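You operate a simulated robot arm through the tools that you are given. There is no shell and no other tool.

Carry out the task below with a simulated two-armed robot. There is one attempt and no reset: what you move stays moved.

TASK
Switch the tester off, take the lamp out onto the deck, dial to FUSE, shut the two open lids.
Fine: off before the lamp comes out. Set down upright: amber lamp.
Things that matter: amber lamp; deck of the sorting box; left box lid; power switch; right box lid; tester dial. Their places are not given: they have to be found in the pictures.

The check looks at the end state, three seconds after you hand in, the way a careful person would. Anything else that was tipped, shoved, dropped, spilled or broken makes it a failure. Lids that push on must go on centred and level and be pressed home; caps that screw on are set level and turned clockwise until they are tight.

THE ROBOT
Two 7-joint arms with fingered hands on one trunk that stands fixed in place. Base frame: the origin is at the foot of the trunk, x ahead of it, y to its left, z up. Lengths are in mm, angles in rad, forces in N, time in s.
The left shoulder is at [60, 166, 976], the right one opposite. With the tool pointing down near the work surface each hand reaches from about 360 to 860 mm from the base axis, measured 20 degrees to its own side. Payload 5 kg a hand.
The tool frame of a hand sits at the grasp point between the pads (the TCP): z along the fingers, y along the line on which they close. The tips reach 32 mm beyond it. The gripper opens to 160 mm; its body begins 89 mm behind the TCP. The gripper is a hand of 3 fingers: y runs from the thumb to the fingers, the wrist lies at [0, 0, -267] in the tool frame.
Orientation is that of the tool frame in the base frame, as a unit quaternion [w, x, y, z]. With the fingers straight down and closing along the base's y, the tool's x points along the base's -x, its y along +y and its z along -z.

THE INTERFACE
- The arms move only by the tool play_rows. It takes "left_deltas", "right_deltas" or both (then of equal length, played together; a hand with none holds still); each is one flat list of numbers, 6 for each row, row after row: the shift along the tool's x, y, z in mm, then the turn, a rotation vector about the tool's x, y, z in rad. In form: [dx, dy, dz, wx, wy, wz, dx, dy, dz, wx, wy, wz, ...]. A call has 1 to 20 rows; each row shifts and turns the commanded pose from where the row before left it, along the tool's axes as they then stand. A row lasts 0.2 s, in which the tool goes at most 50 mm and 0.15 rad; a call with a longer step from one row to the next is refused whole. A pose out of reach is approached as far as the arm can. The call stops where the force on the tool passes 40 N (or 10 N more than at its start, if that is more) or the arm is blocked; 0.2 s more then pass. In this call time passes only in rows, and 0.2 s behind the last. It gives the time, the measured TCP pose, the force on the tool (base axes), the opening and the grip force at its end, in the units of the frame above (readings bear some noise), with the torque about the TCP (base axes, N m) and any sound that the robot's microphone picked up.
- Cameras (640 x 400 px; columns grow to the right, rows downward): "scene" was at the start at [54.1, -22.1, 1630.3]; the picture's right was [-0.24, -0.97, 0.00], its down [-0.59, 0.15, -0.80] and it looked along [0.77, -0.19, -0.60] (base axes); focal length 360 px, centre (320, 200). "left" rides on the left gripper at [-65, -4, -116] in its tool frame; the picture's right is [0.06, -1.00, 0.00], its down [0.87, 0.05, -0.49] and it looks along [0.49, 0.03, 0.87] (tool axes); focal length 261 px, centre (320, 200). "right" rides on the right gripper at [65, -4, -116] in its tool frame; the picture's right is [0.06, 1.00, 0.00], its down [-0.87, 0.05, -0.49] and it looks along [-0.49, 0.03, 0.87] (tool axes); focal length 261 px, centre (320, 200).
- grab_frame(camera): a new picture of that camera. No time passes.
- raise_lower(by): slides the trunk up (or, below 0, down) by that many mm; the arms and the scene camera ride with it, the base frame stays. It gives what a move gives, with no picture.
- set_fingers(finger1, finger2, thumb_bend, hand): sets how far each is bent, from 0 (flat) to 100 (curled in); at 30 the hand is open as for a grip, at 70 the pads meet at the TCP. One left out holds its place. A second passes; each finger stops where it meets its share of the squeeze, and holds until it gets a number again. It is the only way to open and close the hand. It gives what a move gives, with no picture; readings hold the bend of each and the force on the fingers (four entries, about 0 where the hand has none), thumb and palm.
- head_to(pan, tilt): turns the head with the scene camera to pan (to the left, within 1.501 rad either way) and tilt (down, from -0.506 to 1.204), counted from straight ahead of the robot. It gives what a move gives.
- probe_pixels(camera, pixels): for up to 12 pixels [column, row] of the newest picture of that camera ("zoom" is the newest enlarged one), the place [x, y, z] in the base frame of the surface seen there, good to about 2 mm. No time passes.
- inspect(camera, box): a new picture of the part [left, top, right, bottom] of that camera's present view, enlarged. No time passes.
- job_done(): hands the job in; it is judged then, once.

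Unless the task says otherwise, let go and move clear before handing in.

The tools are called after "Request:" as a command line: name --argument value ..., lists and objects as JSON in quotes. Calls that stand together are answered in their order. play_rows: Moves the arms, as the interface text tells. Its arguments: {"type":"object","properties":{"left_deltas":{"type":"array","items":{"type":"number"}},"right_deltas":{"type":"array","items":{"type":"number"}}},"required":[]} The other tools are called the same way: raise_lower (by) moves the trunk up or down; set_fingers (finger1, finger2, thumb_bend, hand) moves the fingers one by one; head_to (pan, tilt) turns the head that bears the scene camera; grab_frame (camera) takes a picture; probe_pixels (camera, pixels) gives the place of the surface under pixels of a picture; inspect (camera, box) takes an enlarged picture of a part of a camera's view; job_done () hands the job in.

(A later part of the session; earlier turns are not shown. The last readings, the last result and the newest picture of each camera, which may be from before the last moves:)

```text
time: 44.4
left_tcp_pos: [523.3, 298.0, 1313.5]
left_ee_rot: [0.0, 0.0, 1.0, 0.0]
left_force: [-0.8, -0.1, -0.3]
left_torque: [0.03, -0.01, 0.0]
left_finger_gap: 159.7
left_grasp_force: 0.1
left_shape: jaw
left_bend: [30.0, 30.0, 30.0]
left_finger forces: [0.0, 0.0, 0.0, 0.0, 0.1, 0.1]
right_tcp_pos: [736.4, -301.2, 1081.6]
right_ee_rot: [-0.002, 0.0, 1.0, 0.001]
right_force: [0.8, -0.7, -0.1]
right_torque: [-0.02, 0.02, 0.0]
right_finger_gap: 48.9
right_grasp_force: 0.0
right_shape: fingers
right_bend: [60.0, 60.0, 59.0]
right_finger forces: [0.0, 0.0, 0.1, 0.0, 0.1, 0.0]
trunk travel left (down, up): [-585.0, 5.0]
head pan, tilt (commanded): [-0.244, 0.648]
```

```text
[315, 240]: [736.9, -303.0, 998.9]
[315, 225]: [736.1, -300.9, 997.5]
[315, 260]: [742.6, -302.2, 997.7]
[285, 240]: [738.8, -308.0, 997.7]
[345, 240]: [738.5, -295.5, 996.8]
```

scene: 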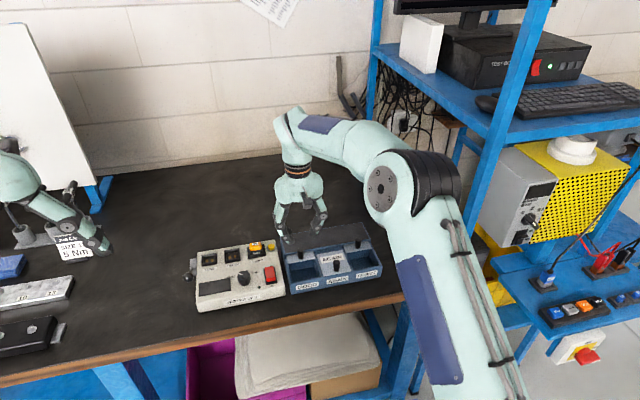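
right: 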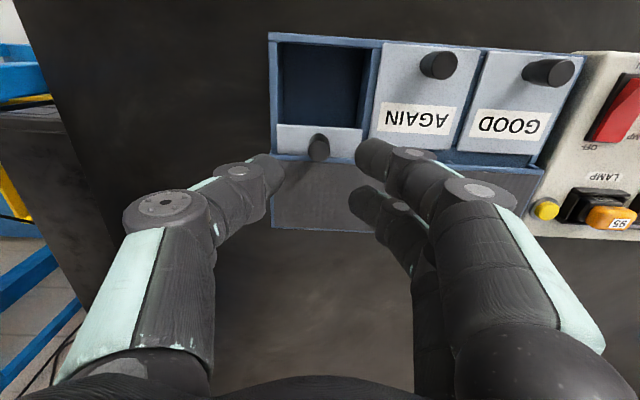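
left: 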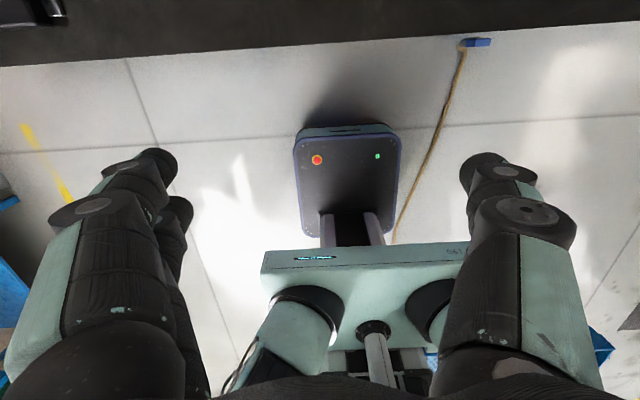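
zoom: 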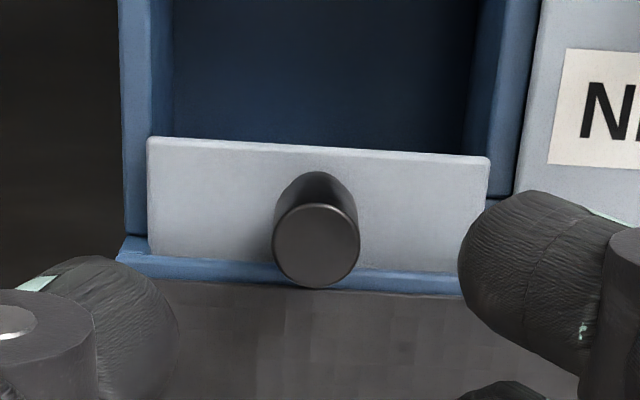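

The knob top is centred at zoom (316,246), so I'll shift 3 mm forward and 1 mm right, and lower around it as before.

Request:
play_rows --right_deltas '[-3, -1, 20, 0, 0, 0, 0, 0, 20, 0, 0, 0, 0, 0, 15, 0, 0, 0, 0, 0, 5, 0, 0, 0]'

Request:
set_fingers --hand "right" --finger1 71 --finger2 71 --thumb_bend 68

Request:
inspect --camera "right" --box '[220, 100, 440, 250]'

```text
time: 45.4
left_tcp_pos: [522.5, 300.3, 1313.2]
left_ee_rot: [0.0, 0.0, 1.0, 0.0]
left_force: [-0.2, -0.3, -0.4]
left_torque: [0.01, -0.01, -0.04]
left_finger_gap: 160.0
left_grasp_force: 0.0
left_shape: jaw
left_bend: [30.0, 30.0, 30.0]
left_finger forces: [0.0, 0.0, 0.0, 0.0, 0.0, 0.1]
right_tcp_pos: [739.2, -299.7, 1022.4]
right_ee_rot: [0.0, 0.0, 1.0, 0.001]
right_force: [-0.2, 0.7, -0.1]
right_torque: [0.0, 0.03, -0.03]
right_finger_gap: 49.1
right_grasp_force: 0.1
right_shape: fingers
right_bend: [60.0, 60.0, 59.0]
right_finger forces: [0.0, 0.0, 0.0, 0.0, 0.1, 0.1]
trunk travel left (down, up): [-585.0, 5.0]
head pan, tilt (commanded): [-0.244, 0.648]
```

```text
time: 46.4
left_tcp_pos: [522.5, 300.0, 1313.4]
left_ee_rot: [0.0, 0.0, 1.0, 0.0]
left_force: [-0.3, 0.0, -0.2]
left_torque: [0.01, -0.01, 0.01]
left_finger_gap: 160.1
left_grasp_force: 0.0
left_shape: jaw
left_bend: [30.0, 30.0, 30.0]
left_finger forces: [0.0, 0.0, 0.1, 0.1, 0.0, 0.1]
right_tcp_pos: [738.4, -301.2, 1022.8]
right_ee_rot: [-0.001, 0.001, 1.0, 0.0]
right_force: [0.0, -3.2, -1.7]
right_torque: [-0.08, -0.01, 0.01]
right_finger_gap: 17.2
right_grasp_force: 1.8
right_shape: fingers
right_bend: [71.0, 71.0, 67.0]
right_finger forces: [0.2, 0.2, 0.0, 0.0, 2.9, 0.0]
trunk travel left (down, up): [-585.0, 5.0]
head pan, tilt (commanded): [-0.244, 0.648]
```

```text
2.67 times, centred on (330, 175) of right
```

zoom: 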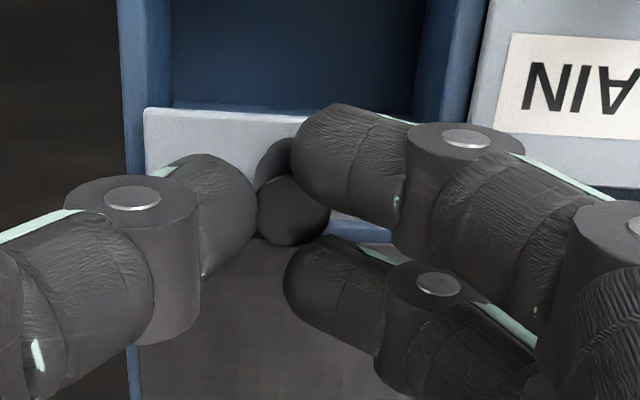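

The right knob is caged the same way. I'll pull it 65 mm toward the robot, slowing near the end.

Request:
play_rows --right_deltas '[4, 0, 0, 0, 0, 0, 8, 0, 0, 0, 0, 0, 8, 0, 0, 0, 0, 0, 8, 0, 0, 0, 0, 0, 8, 0, 0, 0, 0, 0, 8, 0, 0, 0, 0, 0, 8, 0, 0, 0, 0, 0, 4, 0, 0, 0, 0, 0, 4, 0, 0, 0, 0, 0, 3, 0, 0, 0, 0, 0, 2, 0, 0, 0, 0, 0]'

Request:
inspect --camera "scene" --box '[270, 205, 400, 295]'

```text
time: 48.8
left_tcp_pos: [523.0, 300.7, 1314.5]
left_ee_rot: [0.0, 0.0, 1.0, 0.0]
left_force: [-0.7, -0.2, 0.4]
left_torque: [0.01, 0.0, 0.04]
left_finger_gap: 160.0
left_grasp_force: 0.1
left_shape: jaw
left_bend: [30.0, 30.0, 30.0]
left_finger forces: [0.0, 0.0, 0.0, 0.0, 0.0, 0.0]
right_tcp_pos: [673.5, -301.2, 1023.1]
right_ee_rot: [0.0, 0.001, 1.0, 0.0]
right_force: [0.7, -3.3, 0.1]
right_torque: [-0.09, 0.04, 0.02]
right_finger_gap: 17.6
right_grasp_force: 1.6
right_shape: fingers
right_bend: [71.0, 71.0, 67.0]
right_finger forces: [0.0, 0.1, 0.1, 0.0, 3.3, 0.0]
trunk travel left (down, up): [-585.0, 5.0]
head pan, tilt (commanded): [-0.244, 0.648]
```

```text
4.44 times, centred on (335, 250) of scene
```

zoom: 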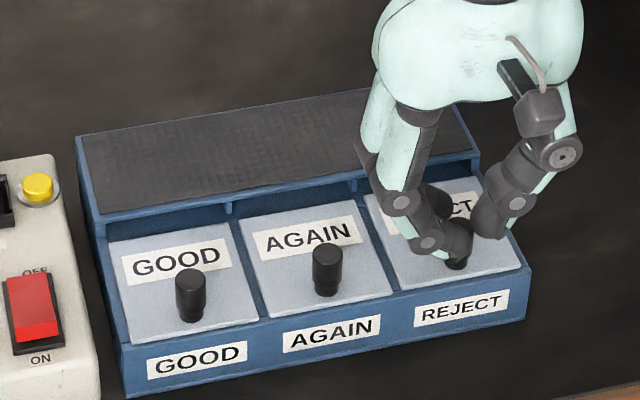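

The right lid is almost in line with the others. I'll seat it with 1 mm nudges to the stop.

Request:
play_rows --right_deltas '[1, 0, 0, 0, 0, 0, 1, 0, 0, 0, 0, 0, 1, 0, 0, 0, 0, 0, 1, 0, 0, 0, 0, 0]'

Request:
inspect --camera "scene" --box '[270, 205, 400, 295]'

```text
time: 49.8
left_tcp_pos: [523.2, 299.9, 1314.4]
left_ee_rot: [0.0, 0.0, 1.0, 0.0]
left_force: [0.1, 0.3, 1.0]
left_torque: [-0.03, 0.01, -0.01]
left_finger_gap: 159.7
left_grasp_force: 0.0
left_shape: jaw
left_bend: [30.0, 30.0, 30.0]
left_finger forces: [0.0, 0.0, 0.1, 0.0, 0.0, 0.0]
right_tcp_pos: [670.5, -300.1, 1021.8]
right_ee_rot: [0.0, 0.0, 1.0, 0.0]
right_force: [4.1, -3.0, 3.0]
right_torque: [-0.12, -0.14, 0.02]
right_finger_gap: 17.2
right_grasp_force: 3.1
right_shape: fingers
right_bend: [71.0, 71.0, 67.0]
right_finger forces: [0.0, 2.8, 0.1, 0.1, 3.6, 0.0]
trunk travel left (down, up): [-585.0, 5.0]
head pan, tilt (commanded): [-0.244, 0.648]
```

```text
4.44 times, centred on (335, 250) of scene
```

zoom: 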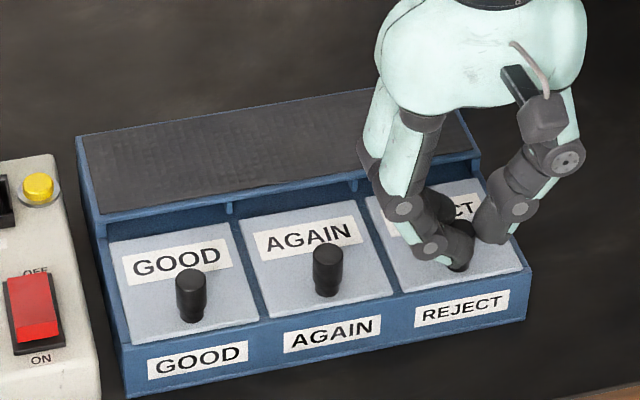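

Request:
play_rows --right_deltas '[1, 0, 0, 0, 0, 0, 1, 0, 0, 0, 0, 0]'

Request:
set_fingers --hand "right" --finger1 60 --finger2 60 --thumb_bend 59

Request:
play_rows --right_deltas '[0, 0, -10, 0, 0, 0, 0, 0, -25, 0, 0, 0, 0, 0, -30, 0, 0, 0]'

Request:
inspect --camera "scene" --box '[270, 205, 400, 295]'

Request:
probe_pixels --camera "zoom" --pixels '[[135, 340], [255, 312], [270, 312], [390, 290], [405, 285], [518, 263], [190, 280], [327, 253], [460, 230], [90, 150], [470, 110], [525, 290]]'

```text
time: 50.4
left_tcp_pos: [523.5, 300.5, 1313.5]
left_ee_rot: [0.0, 0.0, 1.0, 0.0]
left_force: [-0.9, 0.3, 0.6]
left_torque: [-0.02, 0.01, -0.01]
left_finger_gap: 160.2
left_grasp_force: 0.0
left_shape: jaw
left_bend: [30.0, 30.0, 30.0]
left_finger forces: [0.1, 0.0, 0.1, 0.1, 0.0, 0.0]
right_tcp_pos: [668.8, -300.7, 1022.5]
right_ee_rot: [0.0, 0.0, 1.0, 0.001]
right_force: [7.6, -2.7, 2.3]
right_torque: [-0.04, -0.25, 0.01]
right_finger_gap: 17.3
right_grasp_force: 5.1
right_shape: fingers
right_bend: [71.0, 71.0, 67.0]
right_finger forces: [0.0, 6.1, 0.0, 0.1, 3.3, 0.0]
trunk travel left (down, up): [-585.0, 5.0]
head pan, tilt (commanded): [-0.244, 0.648]
```

```text
time: 51.4
left_tcp_pos: [523.4, 300.2, 1312.8]
left_ee_rot: [-0.001, 0.0, 1.0, 0.0]
left_force: [0.1, -0.3, 0.9]
left_torque: [0.0, 0.0, 0.0]
left_finger_gap: 160.1
left_grasp_force: 0.2
left_shape: jaw
left_bend: [30.0, 30.0, 30.0]
left_finger forces: [0.0, 0.0, 0.0, 0.0, 0.1, 0.0]
right_tcp_pos: [667.8, -301.7, 1022.7]
right_ee_rot: [0.0, 0.0, 1.0, 0.001]
right_force: [0.6, -0.2, 0.3]
right_torque: [-0.05, -0.04, 0.03]
right_finger_gap: 48.7
right_grasp_force: 0.1
right_shape: fingers
right_bend: [60.0, 60.0, 59.0]
right_finger forces: [0.0, 0.0, 0.1, 0.1, 0.0, 0.0]
trunk travel left (down, up): [-585.0, 5.0]
head pan, tilt (commanded): [-0.244, 0.648]
```

```text
time: 52.2
left_tcp_pos: [521.6, 299.3, 1314.5]
left_ee_rot: [0.0, 0.0, 1.0, 0.0]
left_force: [0.0, 0.9, 0.3]
left_torque: [-0.01, -0.02, 0.0]
left_finger_gap: 159.8
left_grasp_force: 0.0
left_shape: jaw
left_bend: [30.0, 30.0, 30.0]
left_finger forces: [0.1, 0.0, 0.0, 0.0, 0.1, 0.0]
right_tcp_pos: [666.2, -301.8, 1088.1]
right_ee_rot: [0.001, 0.0, 1.0, 0.0]
right_force: [0.0, -0.6, -0.1]
right_torque: [-0.01, 0.0, 0.01]
right_finger_gap: 48.6
right_grasp_force: 0.1
right_shape: fingers
right_bend: [60.0, 60.0, 59.0]
right_finger forces: [0.0, 0.0, 0.0, 0.0, 0.0, 0.1]
trunk travel left (down, up): [-585.0, 5.0]
head pan, tilt (commanded): [-0.244, 0.648]
```

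```text
4.44 times, centred on (335, 250) of scene
```

zoom: 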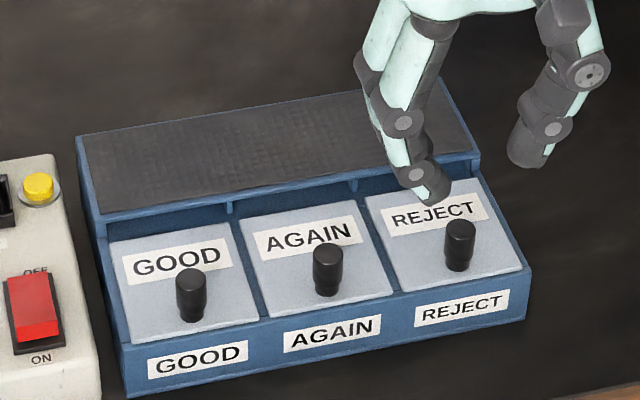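

```text
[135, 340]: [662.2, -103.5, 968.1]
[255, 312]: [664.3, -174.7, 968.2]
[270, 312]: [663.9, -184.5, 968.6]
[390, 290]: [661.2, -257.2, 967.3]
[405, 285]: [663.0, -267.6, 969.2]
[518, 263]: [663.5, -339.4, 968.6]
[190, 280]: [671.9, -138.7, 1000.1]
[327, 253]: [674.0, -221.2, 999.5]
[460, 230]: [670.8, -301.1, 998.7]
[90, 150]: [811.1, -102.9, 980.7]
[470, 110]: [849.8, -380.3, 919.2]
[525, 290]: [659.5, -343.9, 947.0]
```

All three lids are in line (front edges x≈663, knobs x≈672) and the box hasn't moved. Now the lamp: I'll move the right hand above it at about (790,-22) and see whether the arm reaches there.

Request:
play_rows --right_deltas '[-17.5, 40, 0, 0, 0, 0, -17.5, 40, 0, 0, 0, 0, -17.5, 40, 0, 0, 0, 0, -17.5, 40, 0, 0, 0, 0, -17.5, 40, 0, 0, 0, 0, -17.5, 40, 0, 0, 0, 0, -17.5, 40, 0, 0, 0, 0]'

Request:
grab_frame --camera "right"

Request:
grab_frame --camera "scene"

```text
time: 53.8
left_tcp_pos: [522.2, 298.8, 1313.4]
left_ee_rot: [0.0, 0.0, 1.0, 0.001]
left_force: [-0.5, -0.1, -0.1]
left_torque: [0.01, -0.01, -0.02]
left_finger_gap: 159.9
left_grasp_force: 0.2
left_shape: jaw
left_bend: [30.0, 30.0, 30.0]
left_finger forces: [0.0, 0.1, 0.1, 0.1, 0.0, 0.1]
right_tcp_pos: [779.2, -40.9, 1087.7]
right_ee_rot: [0.0, -0.001, 1.0, 0.001]
right_force: [-0.2, 0.0, -1.1]
right_torque: [-0.01, -0.03, -0.01]
right_finger_gap: 49.2
right_grasp_force: 0.0
right_shape: fingers
right_bend: [60.0, 60.0, 59.0]
right_finger forces: [0.1, 0.1, 0.0, 0.1, 0.0, 0.0]
right hand out of reach, approached as far as the arm can: row 7
trunk travel left (down, up): [-585.0, 5.0]
head pan, tilt (commanded): [-0.244, 0.648]
```

```text
taken
```

right: 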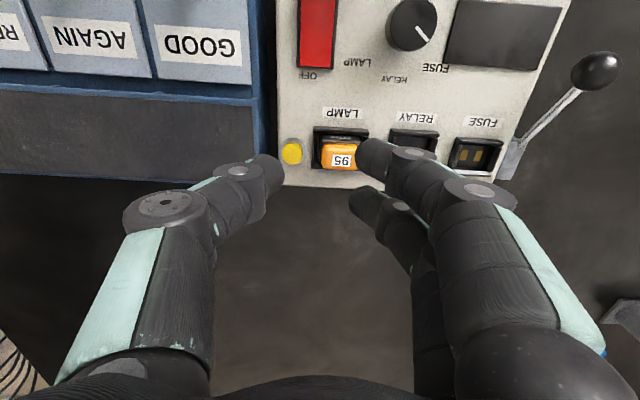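

```text
taken
```

scene: 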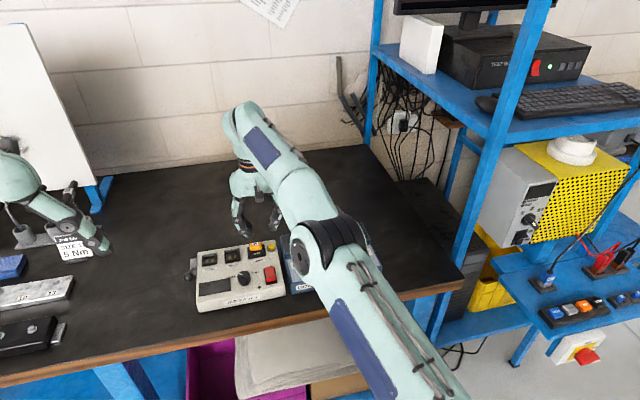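

The arm is nearly straight here (limit about 797 mm shoulder to wrist), so over the lamp the TCP can rise to about z 1050, enough for about 35 mm of lift. I'll look closely at the lamp and an empty socket to learn the depth.

Request:
inspect --camera "right" --box '[270, 95, 510, 205]'

Request:
probe_pixels --camera "zoom" --pixels '[[545, 158], [560, 175], [540, 125], [520, 165], [180, 130], [155, 145], [235, 145], [190, 195], [190, 150], [130, 150], [190, 95], [55, 150]]'

Request:
inspect --camera "right" --box '[270, 110, 390, 200]'

```text
2.67 times, centred on (390, 150) of right
```

zoom: 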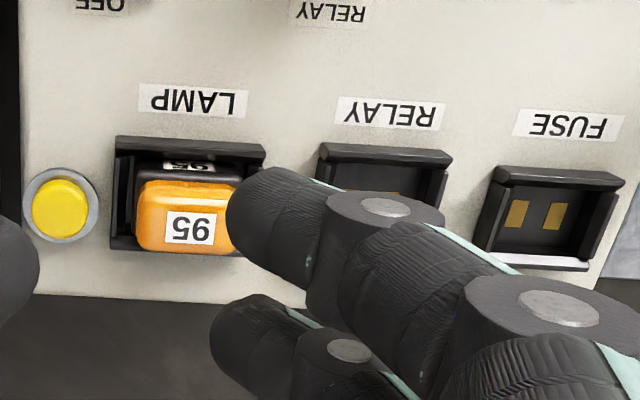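

```text
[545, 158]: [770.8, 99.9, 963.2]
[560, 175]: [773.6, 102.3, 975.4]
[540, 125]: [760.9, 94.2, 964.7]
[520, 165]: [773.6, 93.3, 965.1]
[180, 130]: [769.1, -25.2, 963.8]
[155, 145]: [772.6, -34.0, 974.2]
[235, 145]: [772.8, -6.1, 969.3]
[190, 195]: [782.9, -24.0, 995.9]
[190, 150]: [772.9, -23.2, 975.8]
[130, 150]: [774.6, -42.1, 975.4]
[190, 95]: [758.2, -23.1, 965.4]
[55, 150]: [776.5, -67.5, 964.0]
```

```text
4.44 times, centred on (330, 155) of right
```

zoom: 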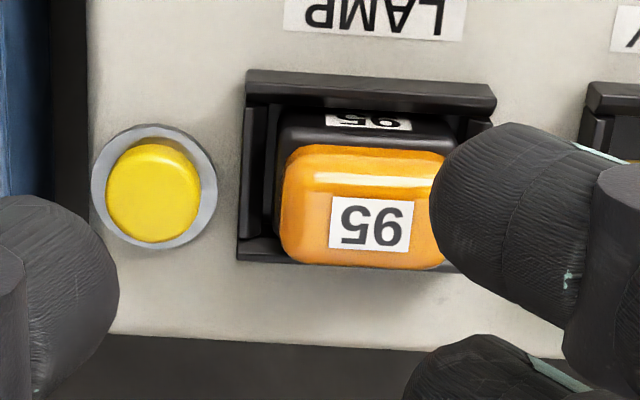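

Request:
probe_pixels --camera "right" --pixels '[[463, 154.5], [477.5, 155.5], [470, 155], [338, 168.5], [338, 165], [338, 150], [338, 145], [323, 158], [323, 164], [352, 150], [338, 141], [320, 170]]'

```text
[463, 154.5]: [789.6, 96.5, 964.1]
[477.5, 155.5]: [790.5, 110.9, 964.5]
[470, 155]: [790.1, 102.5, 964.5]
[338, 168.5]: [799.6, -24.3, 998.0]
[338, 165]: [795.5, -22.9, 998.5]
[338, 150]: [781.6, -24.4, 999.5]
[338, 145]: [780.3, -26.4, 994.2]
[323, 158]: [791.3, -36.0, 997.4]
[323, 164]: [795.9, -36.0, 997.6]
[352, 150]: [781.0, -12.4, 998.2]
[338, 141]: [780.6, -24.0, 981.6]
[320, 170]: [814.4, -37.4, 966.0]
```

The lamp stands on the socket floor (z≈964): it is about 36 mm tall, 22 (x) × 32 (y), centred at (790.5,-21.5), with the frame top at 976. I'll lower to z≈1047, which is within reach, and see where the hand settles.

Request:
play_rows --right_deltas '[0, 0, 20, 0, 0, 0, 0, 0, 20, 0, 0, 0]'

```text
time: 54.4
left_tcp_pos: [522.5, 300.9, 1313.9]
left_ee_rot: [0.0, 0.0, 1.0, 0.0]
left_force: [0.2, -0.5, -0.1]
left_torque: [0.01, 0.01, -0.02]
left_finger_gap: 160.0
left_grasp_force: 0.1
left_shape: jaw
left_bend: [30.0, 30.0, 30.0]
left_finger forces: [0.0, 0.0, 0.0, 0.1, 0.1, 0.0]
right_tcp_pos: [780.3, -39.8, 1048.7]
right_ee_rot: [0.0, 0.001, 1.0, -0.001]
right_force: [0.3, 0.8, -0.3]
right_torque: [0.02, 0.04, -0.02]
right_finger_gap: 49.2
right_grasp_force: 0.0
right_shape: fingers
right_bend: [60.0, 60.0, 59.0]
right_finger forces: [0.0, 0.1, 0.0, 0.1, 0.0, 0.0]
trunk travel left (down, up): [-585.0, 5.0]
head pan, tilt (commanded): [-0.244, 0.648]
```

The commanded pose was clipped to (780,-40). I'll use the last 5 mm of trunk travel, then move over the lamp at z≈1047 and check reach.

Request:
raise_lower --by 5

Request:
play_rows --right_deltas '[-5, 9, 4, 0, 0, 0, -5, 9, 2, 0, 0, 0]'

Request:
grab_frame --camera "right"

```text
time: 54.9
left_tcp_pos: [522.0, 300.6, 1317.7]
left_ee_rot: [-0.001, 0.0, 1.0, 0.0]
left_force: [-0.1, 0.3, -0.3]
left_torque: [-0.02, 0.01, 0.0]
left_finger_gap: 159.8
left_grasp_force: 0.1
left_shape: jaw
left_bend: [30.0, 30.0, 30.0]
left_finger forces: [0.0, 0.0, 0.0, 0.0, 0.1, 0.0]
right_tcp_pos: [781.4, -39.4, 1053.9]
right_ee_rot: [0.0, 0.0, 1.0, 0.0]
right_force: [0.9, 0.6, 0.3]
right_torque: [0.02, 0.0, 0.02]
right_finger_gap: 48.9
right_grasp_force: 0.0
right_shape: fingers
right_bend: [60.0, 60.0, 59.0]
right_finger forces: [0.0, 0.0, 0.1, 0.0, 0.0, 0.1]
trunk travel left (down, up): [-590.0, 0.0]
head pan, tilt (commanded): [-0.244, 0.648]
```

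```text
time: 55.5
left_tcp_pos: [522.3, 299.9, 1318.6]
left_ee_rot: [0.0, 0.0, 1.0, 0.0]
left_force: [-1.0, -1.2, -0.5]
left_torque: [0.01, 0.0, -0.02]
left_finger_gap: 159.9
left_grasp_force: 0.1
left_shape: jaw
left_bend: [30.0, 30.0, 30.0]
left_finger forces: [0.0, 0.0, 0.0, 0.0, 0.0, 0.1]
right_tcp_pos: [784.2, -30.5, 1049.3]
right_ee_rot: [0.001, 0.001, 1.0, 0.0]
right_force: [-0.9, 0.0, 0.6]
right_torque: [0.01, -0.02, 0.01]
right_finger_gap: 49.1
right_grasp_force: 0.0
right_shape: fingers
right_bend: [60.0, 60.0, 59.0]
right_finger forces: [0.0, 0.1, 0.0, 0.1, 0.0, 0.0]
right hand out of reach, approached as far as the arm can: row 2
trunk travel left (down, up): [-590.0, 0.0]
head pan, tilt (commanded): [-0.244, 0.648]
```

```text
taken
```

right: 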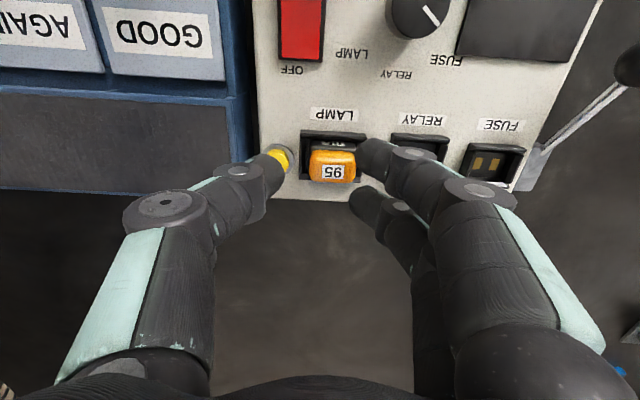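

The vertical-tool reach limit is right at the lamp, so I'll pitch the hand about 6° (wrist toward the robot) to gain slack. I'll also spin it 90° so the thumb is on the far side and the pair of fingers close on the lamp's 32 mm wide face.

Request:
play_rows --right_deltas '[0, 0, -3, 0, -0.1, 0, 0, 0, 0, 0, 0, -0.1428, 0, 0, 0, 0, 0, -0.1428, 0, 0, 0, 0, 0, -0.1428, 0, 0, 0, 0, 0, -0.1428, 0, 0, 0, 0, 0, -0.1428, 0, 0, 0, 0, 0, -0.1428, 0, 0, 0, 0, 0, -0.1428, 0, 0, 0, 0, 0, -0.1428, 0, 0, 0, 0, 0, -0.1428, 0, 0, 0, 0, 0, -0.1428, 0, 0, 0, 0, 0, -0.1428]'

Request:
grab_frame --camera "right"

Request:
inspect --camera "scene" --box '[170, 190, 330, 290]'

```text
time: 58.1
left_tcp_pos: [524.8, 298.9, 1318.7]
left_ee_rot: [0.0, 0.001, 1.0, 0.0]
left_force: [0.5, -0.3, -0.5]
left_torque: [0.07, 0.08, 0.03]
left_finger_gap: 159.7
left_grasp_force: 0.0
left_shape: jaw
left_bend: [30.0, 30.0, 30.0]
left_finger forces: [0.0, 0.0, 0.0, 0.0, 0.0, 0.0]
right_tcp_pos: [782.0, -30.8, 1047.7]
right_ee_rot: [0.031, -0.684, 0.728, -0.035]
right_force: [-1.2, 2.8, 1.6]
right_torque: [-0.31, -0.02, -0.05]
right_finger_gap: 49.0
right_grasp_force: 0.1
right_shape: fingers
right_bend: [60.0, 60.0, 59.0]
right_finger forces: [0.0, 0.1, 0.0, 0.1, 0.1, 0.1]
right hand out of reach, approached as far as the arm can: row 12
trunk travel left (down, up): [-590.0, 0.0]
head pan, tilt (commanded): [-0.244, 0.648]
```

```text
taken
```

right: 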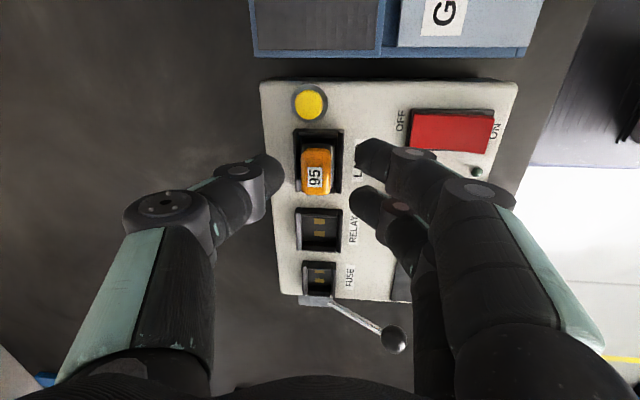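

```text
4.00 times, centred on (250, 240) of scene
```

zoom: 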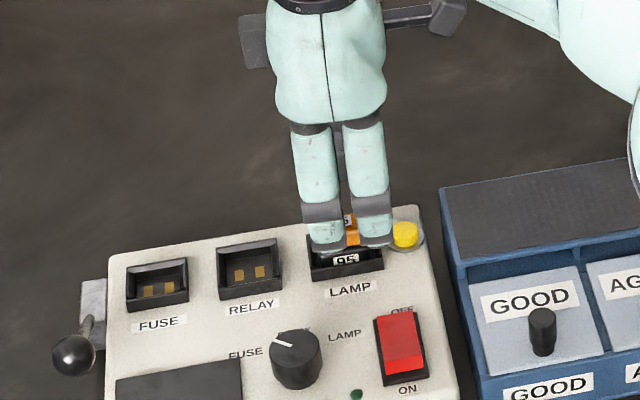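

The spin stopped at about 86°, near a wrist limit, which is close enough. There's a small residual torque, so I'll ease the spin back slightly and re-read.

Request:
play_rows --right_deltas '[0, 0, 0, 0, 0, 0.04, 0, 0, 0, 0, 0, 0]'

Request:
inspect --camera "right" --box '[240, 90, 400, 220]'

Request:
grab_frame --camera "scene"

```text
time: 58.7
left_tcp_pos: [521.8, 301.1, 1318.7]
left_ee_rot: [0.001, 0.0, 1.0, -0.001]
left_force: [-1.3, -0.1, 0.6]
left_torque: [-0.03, -0.02, 0.01]
left_finger_gap: 160.0
left_grasp_force: 0.0
left_shape: jaw
left_bend: [30.0, 30.0, 30.0]
left_finger forces: [0.0, 0.0, 0.1, 0.0, 0.1, 0.0]
right_tcp_pos: [780.4, -28.3, 1048.1]
right_ee_rot: [0.032, -0.671, 0.74, -0.031]
right_force: [0.4, 0.2, -0.1]
right_torque: [-0.07, -0.02, 0.04]
right_finger_gap: 48.9
right_grasp_force: 0.1
right_shape: fingers
right_bend: [60.0, 60.0, 59.0]
right_finger forces: [0.0, 0.1, 0.0, 0.1, 0.0, 0.1]
trunk travel left (down, up): [-590.0, 0.0]
head pan, tilt (commanded): [-0.244, 0.648]
```

```text
3.08 times, centred on (320, 155) of right
```

zoom: 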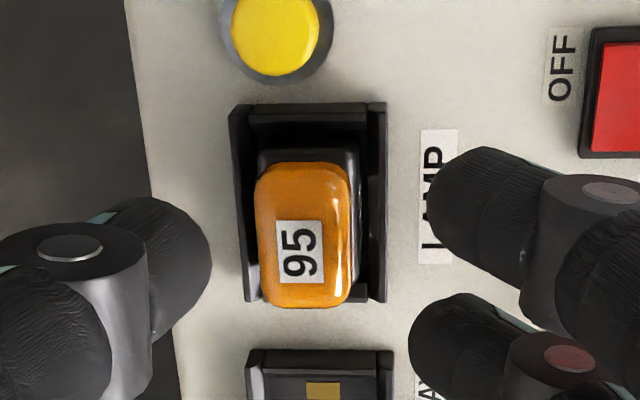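

```text
taken
```

scene: 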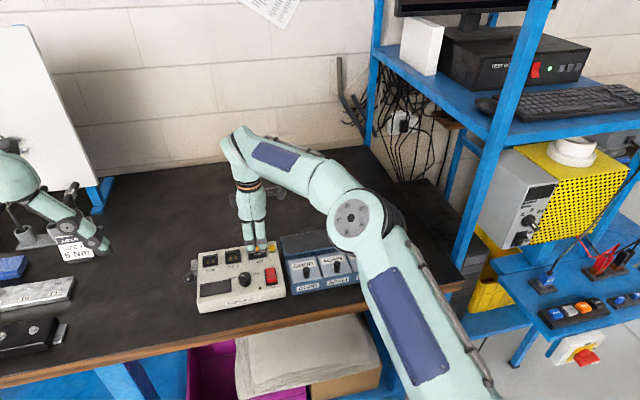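

The reading is clean now. The hand axis is pitched about 5°, so I'll aim the TCP at (788.5,-21.5) and lower to z≈1018, so the tips sit around the cap just above the frame.

Request:
play_rows --right_deltas '[-7.4, -4.7, 4, 0, 0, 0, 0, 0, 9, 0, 0, 0, 0, 0, 6, 0, 0, 0]'

Request:
grab_frame --camera "right"

Request:
inspect --camera "scene" --box '[190, 210, 310, 290]'

```text
time: 59.5
left_tcp_pos: [522.9, 301.4, 1319.1]
left_ee_rot: [0.0, 0.0, 1.0, 0.0]
left_force: [0.5, 0.1, 0.8]
left_torque: [0.01, 0.01, 0.01]
left_finger_gap: 159.9
left_grasp_force: 0.1
left_shape: jaw
left_bend: [30.0, 30.0, 30.0]
left_finger forces: [0.0, 0.0, 0.0, 0.0, 0.0, 0.0]
right_tcp_pos: [789.7, -21.2, 1028.6]
right_ee_rot: [0.032, -0.67, 0.741, -0.032]
right_force: [0.1, -0.1, -0.1]
right_torque: [-0.04, -0.01, 0.01]
right_finger_gap: 49.1
right_grasp_force: 0.1
right_shape: fingers
right_bend: [60.0, 60.0, 59.0]
right_finger forces: [0.0, 0.0, 0.0, 0.0, 0.1, 0.0]
trunk travel left (down, up): [-590.0, 0.0]
head pan, tilt (commanded): [-0.244, 0.648]
```

```text
taken
```

right: 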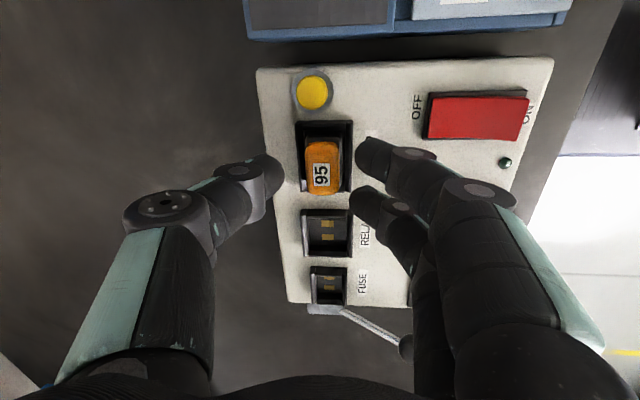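

```text
5.00 times, centred on (250, 250) of scene
```

zoom: 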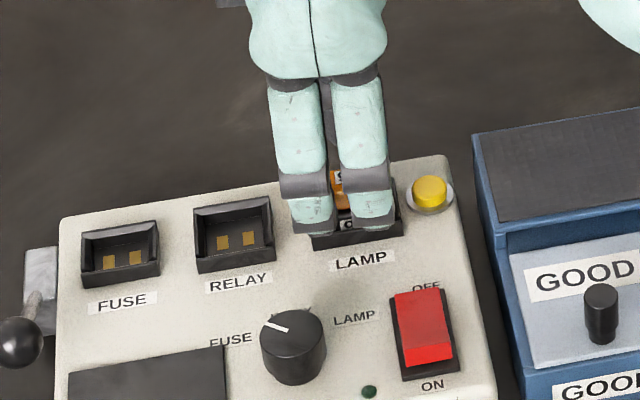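

The lamp shows at right pixel (322,167), between the thumb and fingers. Before going lower I'll probe the cap edges and finger tips to check centring.

Request:
inspect --camera "right" --box '[250, 110, 410, 230]'

Request:
probe_pixels --camera "zoom" --pixels '[[285, 115], [285, 140], [285, 200], [285, 255], [235, 190], [330, 190], [120, 200], [95, 170], [435, 145], [405, 280], [440, 120], [420, 310]]'

```text
3.33 times, centred on (330, 170) of right
```

zoom: 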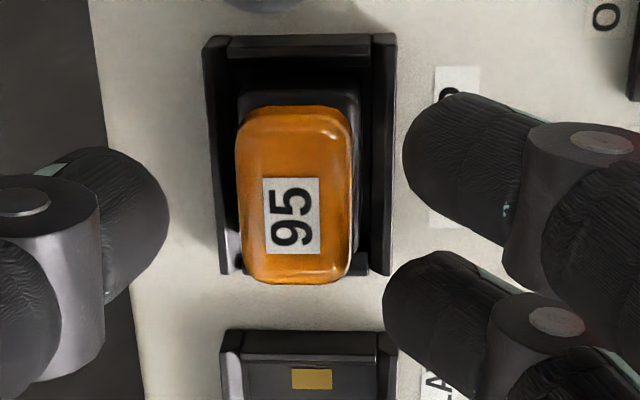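

```text
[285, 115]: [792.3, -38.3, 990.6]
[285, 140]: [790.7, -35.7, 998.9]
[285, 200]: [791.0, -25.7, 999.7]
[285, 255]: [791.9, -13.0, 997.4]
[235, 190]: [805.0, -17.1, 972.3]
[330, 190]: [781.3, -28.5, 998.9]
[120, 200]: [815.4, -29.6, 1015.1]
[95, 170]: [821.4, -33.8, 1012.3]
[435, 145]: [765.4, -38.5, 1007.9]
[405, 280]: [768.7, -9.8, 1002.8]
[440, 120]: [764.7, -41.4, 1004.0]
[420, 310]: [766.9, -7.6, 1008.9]
```

Centring is good: lamp centre (790,-22), thumb line y≈-21, fingers at y≈-38 and -5. I'll shift 1.5 mm toward the fingers' side and lower the last 10 mm.

Request:
play_rows --right_deltas '[0, 1.5, 4, 0, 0, 0, 0, 0, 4, 0, 0, 0, 0, 0, 2.5, 0, 0, 0]'

Request:
inspect --camera "right" --box '[250, 110, 410, 230]'

Request:
inspect --camera "scene" --box '[190, 210, 310, 290]'

```text
time: 60.3
left_tcp_pos: [522.4, 300.1, 1318.2]
left_ee_rot: [0.0, 0.0, 1.0, 0.001]
left_force: [-0.2, -0.2, 0.3]
left_torque: [0.0, 0.0, 0.02]
left_finger_gap: 159.9
left_grasp_force: 0.0
left_shape: jaw
left_bend: [30.0, 30.0, 30.0]
left_finger forces: [0.0, 0.0, 0.0, 0.0, 0.0, 0.1]
right_tcp_pos: [787.5, -20.6, 1019.3]
right_ee_rot: [0.032, -0.67, 0.741, -0.033]
right_force: [-0.6, 0.3, -0.7]
right_torque: [-0.02, -0.03, -0.01]
right_finger_gap: 49.0
right_grasp_force: 0.1
right_shape: fingers
right_bend: [60.0, 60.0, 59.0]
right_finger forces: [0.1, 0.1, 0.0, 0.0, 0.0, 0.0]
trunk travel left (down, up): [-590.0, 0.0]
head pan, tilt (commanded): [-0.244, 0.648]
```

```text
3.33 times, centred on (330, 170) of right
```

zoom: 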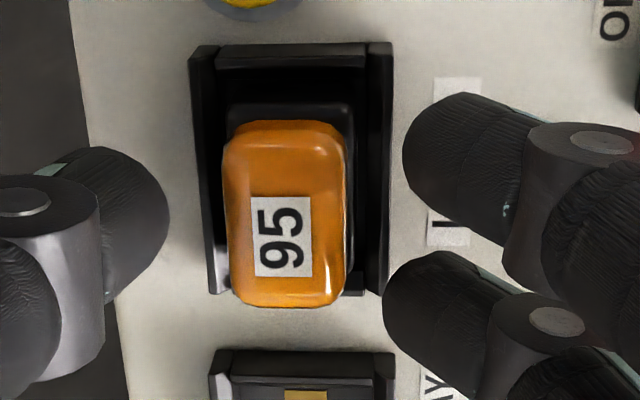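

```text
5.00 times, centred on (250, 250) of scene
```

zoom: 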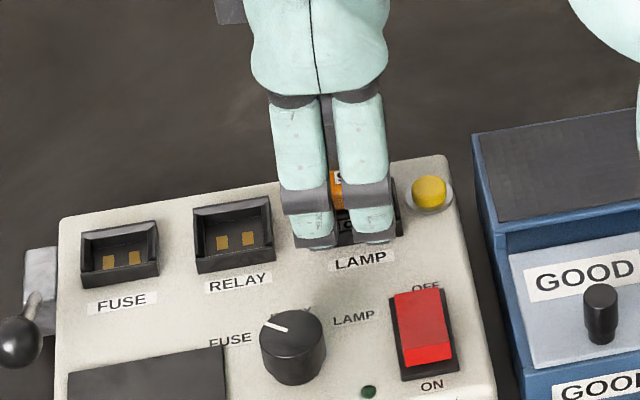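

The lamp sits centred between thumb and fingers. I'll close in two steps, checking forces.

Request:
set_fingers --hand "right" --finger1 66 --finger2 66 --thumb_bend 66

Request:
inspect --camera "right" --box '[250, 110, 410, 230]'

```text
time: 61.3
left_tcp_pos: [522.3, 300.8, 1319.1]
left_ee_rot: [-0.001, 0.0, 1.0, 0.0]
left_force: [-0.1, 0.5, 0.7]
left_torque: [0.02, -0.03, 0.01]
left_finger_gap: 159.7
left_grasp_force: 0.1
left_shape: jaw
left_bend: [30.0, 30.0, 30.0]
left_finger forces: [0.0, 0.1, 0.1, 0.1, 0.0, 0.1]
right_tcp_pos: [787.9, -20.7, 1019.5]
right_ee_rot: [0.032, -0.669, 0.742, -0.032]
right_force: [0.5, 0.0, -0.1]
right_torque: [-0.02, 0.01, 0.0]
right_finger_gap: 31.0
right_grasp_force: 2.2
right_shape: fingers
right_bend: [65.0, 64.0, 65.0]
right_finger forces: [1.4, 1.7, 0.0, 0.0, 2.9, 0.0]
trunk travel left (down, up): [-590.0, 0.0]
head pan, tilt (commanded): [-0.244, 0.648]
```

```text
3.33 times, centred on (330, 170) of right
```

zoom: 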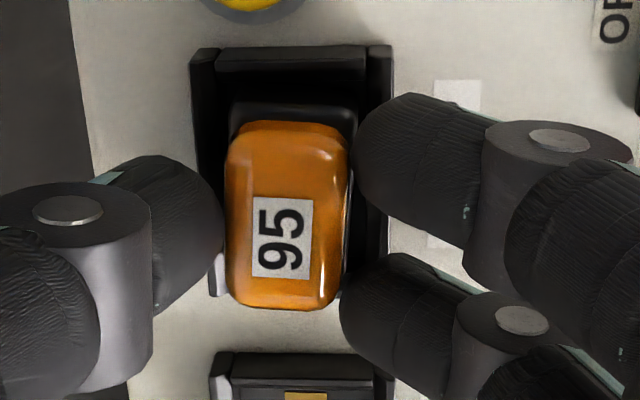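

Contact is even (1.4, 1.7 and 2.9 N). I'll tighten to a firm hold and then lift slowly.

Request:
set_fingers --hand "right" --finger1 72 --finger2 72 --thumb_bend 72

Request:
inspect --camera "right" --box '[250, 110, 410, 230]'

```text
time: 62.3
left_tcp_pos: [523.0, 300.6, 1319.2]
left_ee_rot: [0.0, 0.0, 1.0, 0.0]
left_force: [0.6, -0.1, 0.3]
left_torque: [0.0, 0.0, 0.02]
left_finger_gap: 160.1
left_grasp_force: 0.1
left_shape: jaw
left_bend: [30.0, 30.0, 30.0]
left_finger forces: [0.1, 0.0, 0.1, 0.1, 0.1, 0.0]
right_tcp_pos: [787.1, -21.6, 1018.7]
right_ee_rot: [0.032, -0.67, 0.741, -0.032]
right_force: [-0.3, -0.2, -0.9]
right_torque: [0.02, 0.03, 0.01]
right_finger_gap: 28.5
right_grasp_force: 14.9
right_shape: fingers
right_bend: [68.0, 68.0, 67.0]
right_finger forces: [7.5, 7.7, 0.0, 0.0, 14.9, 0.0]
trunk travel left (down, up): [-590.0, 0.0]
head pan, tilt (commanded): [-0.244, 0.648]
```

```text
3.33 times, centred on (330, 170) of right
```

zoom: 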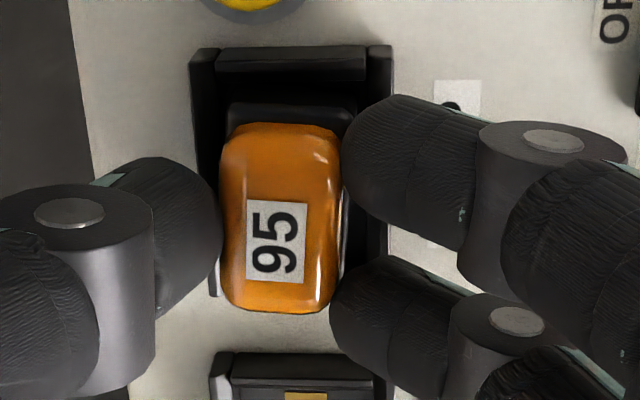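

The grip is balanced at about 15 N. I'll lift straight up in 3 mm steps.

Request:
play_rows --right_deltas '[0, -0.27, -3, 0, 0, 0, 0, -0.27, -3, 0, 0, 0, 0, -0.27, -3, 0, 0, 0, 0, -0.27, -3, 0, 0, 0, 0, -0.27, -3, 0, 0, 0, 0, -0.27, -3, 0, 0, 0]'

Request:
grab_frame --camera "right"

Request:
inspect --camera "scene" --box '[190, 200, 310, 290]'

```text
time: 63.7
left_tcp_pos: [522.9, 300.8, 1318.6]
left_ee_rot: [0.0, 0.0, 1.0, -0.001]
left_force: [0.4, 0.4, -0.4]
left_torque: [0.01, -0.01, 0.03]
left_finger_gap: 160.0
left_grasp_force: 0.1
left_shape: jaw
left_bend: [30.0, 30.0, 30.0]
left_finger forces: [0.1, 0.0, 0.1, 0.1, 0.0, 0.0]
right_tcp_pos: [788.9, -21.3, 1037.7]
right_ee_rot: [0.033, -0.67, 0.741, -0.032]
right_force: [1.3, 0.3, -0.8]
right_torque: [0.01, -0.01, -0.03]
right_finger_gap: 28.5
right_grasp_force: 14.8
right_shape: fingers
right_bend: [68.0, 68.0, 67.0]
right_finger forces: [7.3, 7.7, 0.2, 0.0, 14.9, 0.0]
trunk travel left (down, up): [-590.0, 0.0]
head pan, tilt (commanded): [-0.244, 0.648]
```

```text
taken
```

right: 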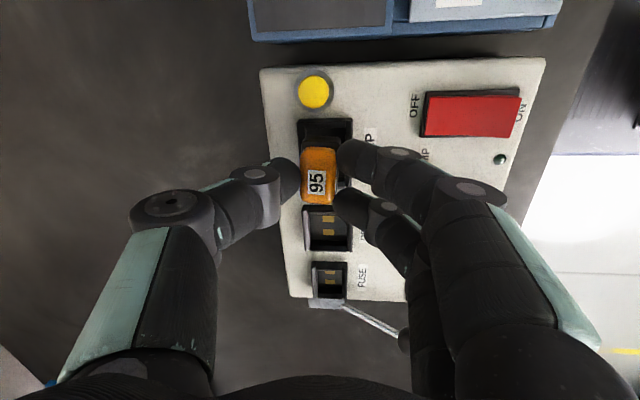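

```text
4.44 times, centred on (250, 245) of scene
```

zoom: 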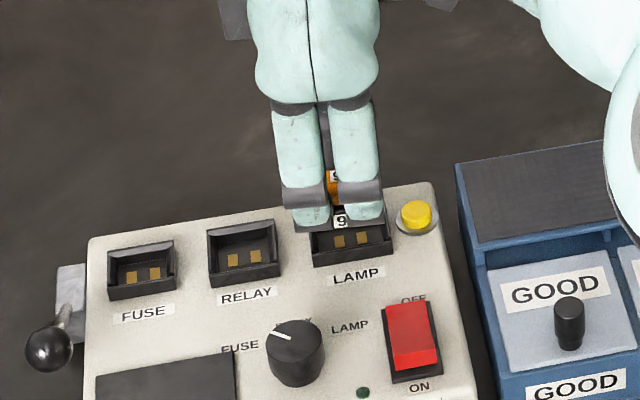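

The lamp came free: its contacts are now visible in the empty LAMP socket at zoom (350,240). I'll lift another 24 mm to clear the box deck and check.

Request:
play_rows --right_deltas '[0, -0.53, -6, 0, 0, 0, 0, -0.53, -6, 0, 0, 0, 0, -0.53, -6, 0, 0, 0, 0, -0.53, -6, 0, 0, 0]'

Request:
inspect --camera "right" --box '[240, 100, 420, 240]'

Request:
inspect --camera "scene" --box '[190, 200, 310, 290]'

```text
time: 64.7
left_tcp_pos: [522.8, 299.8, 1318.8]
left_ee_rot: [0.0, -0.001, 1.0, 0.0]
left_force: [-0.9, 0.9, -0.2]
left_torque: [-0.02, 0.02, -0.01]
left_finger_gap: 160.1
left_grasp_force: 0.0
left_shape: jaw
left_bend: [30.0, 30.0, 30.0]
left_finger forces: [0.0, 0.0, 0.1, 0.0, 0.0, 0.0]
right_tcp_pos: [786.6, -22.2, 1055.0]
right_ee_rot: [0.033, -0.67, 0.741, -0.031]
right_force: [0.9, 1.2, -0.4]
right_torque: [0.01, -0.01, 0.01]
right_finger_gap: 28.6
right_grasp_force: 14.9
right_shape: fingers
right_bend: [68.0, 68.0, 67.0]
right_finger forces: [7.4, 7.6, 0.1, 0.0, 15.0, 0.0]
right hand out of reach, approached as far as the arm can: row 4
trunk travel left (down, up): [-590.0, 0.0]
head pan, tilt (commanded): [-0.244, 0.648]
```

```text
2.86 times, centred on (330, 170) of right
```

zoom: 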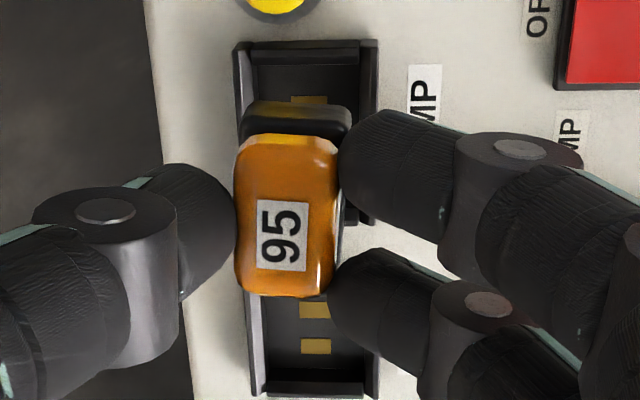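

```text
4.44 times, centred on (250, 245) of scene
```

zoom: 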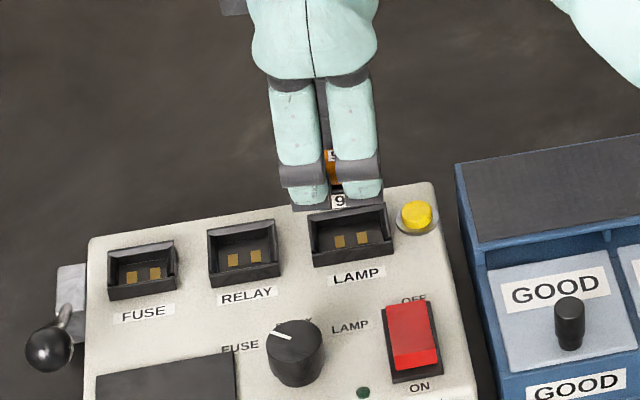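

The lamp is lifted about 36 mm, so its bottom is at about z 1000, clear of the button and the deck. I'll carry it sideways (-y) to above the middle of the deck at y≈-200.

Request:
play_rows --right_deltas '[10, -1, 0, 0, 0, 0, 19.7, -1.94, 0, 0, 0, 0, 19.7, -1.94, 0, 0, 0, 0, 19.7, -1.94, 0, 0, 0, 0, 19.7, -1.94, 0, 0, 0, 0, 19.7, -1.94, 0, 0, 0, 0, 19.7, -1.94, 0, 0, 0, 0, 19.7, -1.94, 0, 0, 0, 0, 19.7, -1.94, 0, 0, 0, 0, 10, -1, 0, 0, 0, 0]'

Request:
grab_frame --camera "right"

Request:
inspect --camera "scene" --box '[230, 170, 400, 290]'

```text
time: 66.9
left_tcp_pos: [523.1, 300.4, 1318.2]
left_ee_rot: [0.0, -0.001, 1.0, 0.0]
left_force: [-0.3, 0.7, 0.1]
left_torque: [0.0, -0.01, 0.02]
left_finger_gap: 159.9
left_grasp_force: 0.1
left_shape: jaw
left_bend: [30.0, 30.0, 30.0]
left_finger forces: [0.1, 0.0, 0.1, 0.0, 0.1, 0.0]
right_tcp_pos: [786.5, -123.2, 1055.3]
right_ee_rot: [0.033, -0.668, 0.743, -0.033]
right_force: [0.6, 0.3, 0.5]
right_torque: [0.0, 0.03, -0.01]
right_finger_gap: 28.7
right_grasp_force: 14.8
right_shape: fingers
right_bend: [68.0, 68.0, 67.0]
right_finger forces: [7.2, 7.6, 0.0, 0.0, 14.9, 0.0]
right hand out of reach, approached as far as the arm can: row 6, 7, 8, 9, 10
trunk travel left (down, up): [-590.0, 0.0]
head pan, tilt (commanded): [-0.244, 0.648]
```

```text
taken
```

right: 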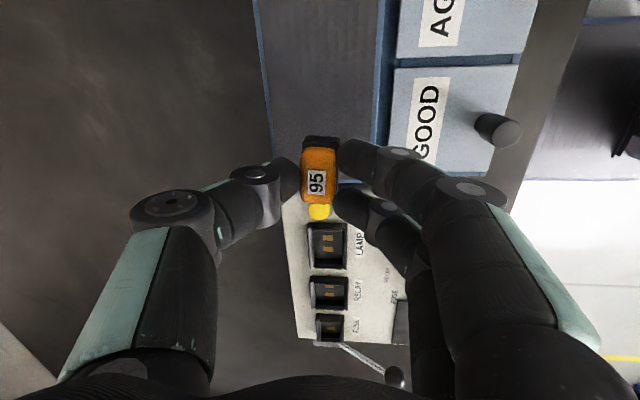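

```text
3.33 times, centred on (315, 230) of scene
```

zoom: 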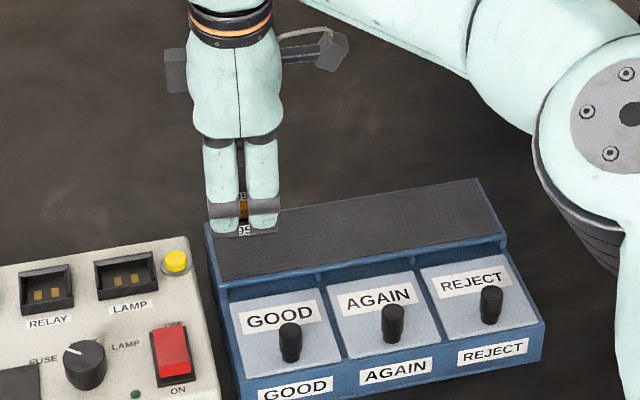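

The move stopped at y≈-123 because of the wrist's yaw limit. I'll spin the hand back about 15° (the lamp may sit at an angle) and then continue along the deck.

Request:
play_rows --right_deltas '[0, 0, 0, 0, 0, 0.1, 0, 0, 0, 0, 0, 0.1, 0, 0, 0, 0, 0, 0.1]'

```text
time: 67.7
left_tcp_pos: [523.2, 301.4, 1318.9]
left_ee_rot: [0.0, -0.001, 1.0, 0.0]
left_force: [0.1, 0.0, 0.0]
left_torque: [0.02, 0.03, 0.01]
left_finger_gap: 159.9
left_grasp_force: 0.0
left_shape: jaw
left_bend: [30.0, 30.0, 30.0]
left_finger forces: [0.0, 0.0, 0.0, 0.0, 0.0, 0.1]
right_tcp_pos: [785.6, -121.7, 1055.6]
right_ee_rot: [0.038, -0.551, 0.833, -0.027]
right_force: [0.1, 1.2, -1.2]
right_torque: [-0.04, 0.01, -0.02]
right_finger_gap: 28.7
right_grasp_force: 14.7
right_shape: fingers
right_bend: [68.0, 68.0, 67.0]
right_finger forces: [7.3, 7.6, 0.1, 0.0, 14.8, 0.1]
trunk travel left (down, up): [-590.0, 0.0]
head pan, tilt (commanded): [-0.244, 0.648]
```

Request:
play_rows --right_deltas '[16.6, -7.6, 0.1, 0, 0, 0, 16.6, -7.6, 0.1, 0, 0, 0, 16.6, -7.6, 0.1, 0, 0, 0, 16.6, -7.6, 0.1, 0, 0, 0]'

Request:
grab_frame --camera "right"

Request:
inspect --camera "scene" --box '[250, 180, 400, 280]'

```text
time: 68.7
left_tcp_pos: [523.2, 299.8, 1318.4]
left_ee_rot: [0.0, 0.0, 1.0, 0.0]
left_force: [0.1, -0.6, 0.4]
left_torque: [0.02, -0.04, 0.0]
left_finger_gap: 159.9
left_grasp_force: 0.0
left_shape: jaw
left_bend: [30.0, 30.0, 30.0]
left_finger forces: [0.0, 0.0, 0.0, 0.1, 0.0, 0.0]
right_tcp_pos: [786.2, -195.6, 1056.7]
right_ee_rot: [0.038, -0.552, 0.833, -0.026]
right_force: [0.0, -0.1, 0.2]
right_torque: [0.01, 0.03, -0.04]
right_finger_gap: 28.4
right_grasp_force: 15.1
right_shape: fingers
right_bend: [68.0, 68.0, 67.0]
right_finger forces: [7.3, 7.7, 0.0, 0.0, 14.9, 0.1]
trunk travel left (down, up): [-590.0, 0.0]
head pan, tilt (commanded): [-0.244, 0.648]
```

```text
taken
```

right: 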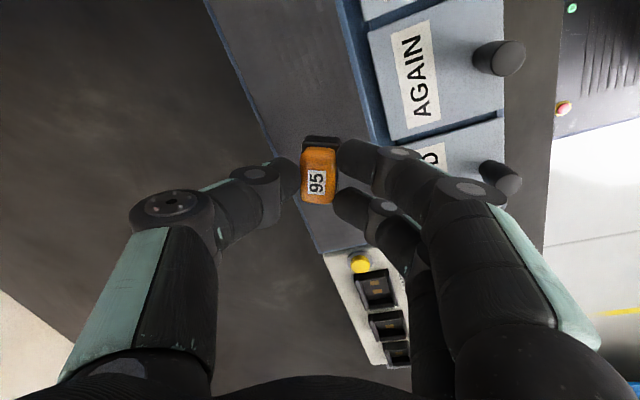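

```text
4.00 times, centred on (325, 230) of scene
```

zoom: 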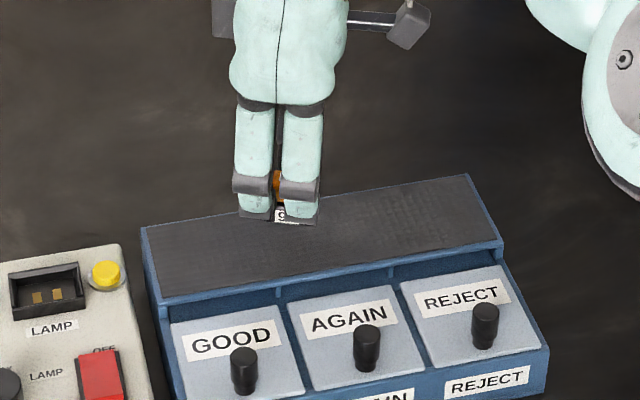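

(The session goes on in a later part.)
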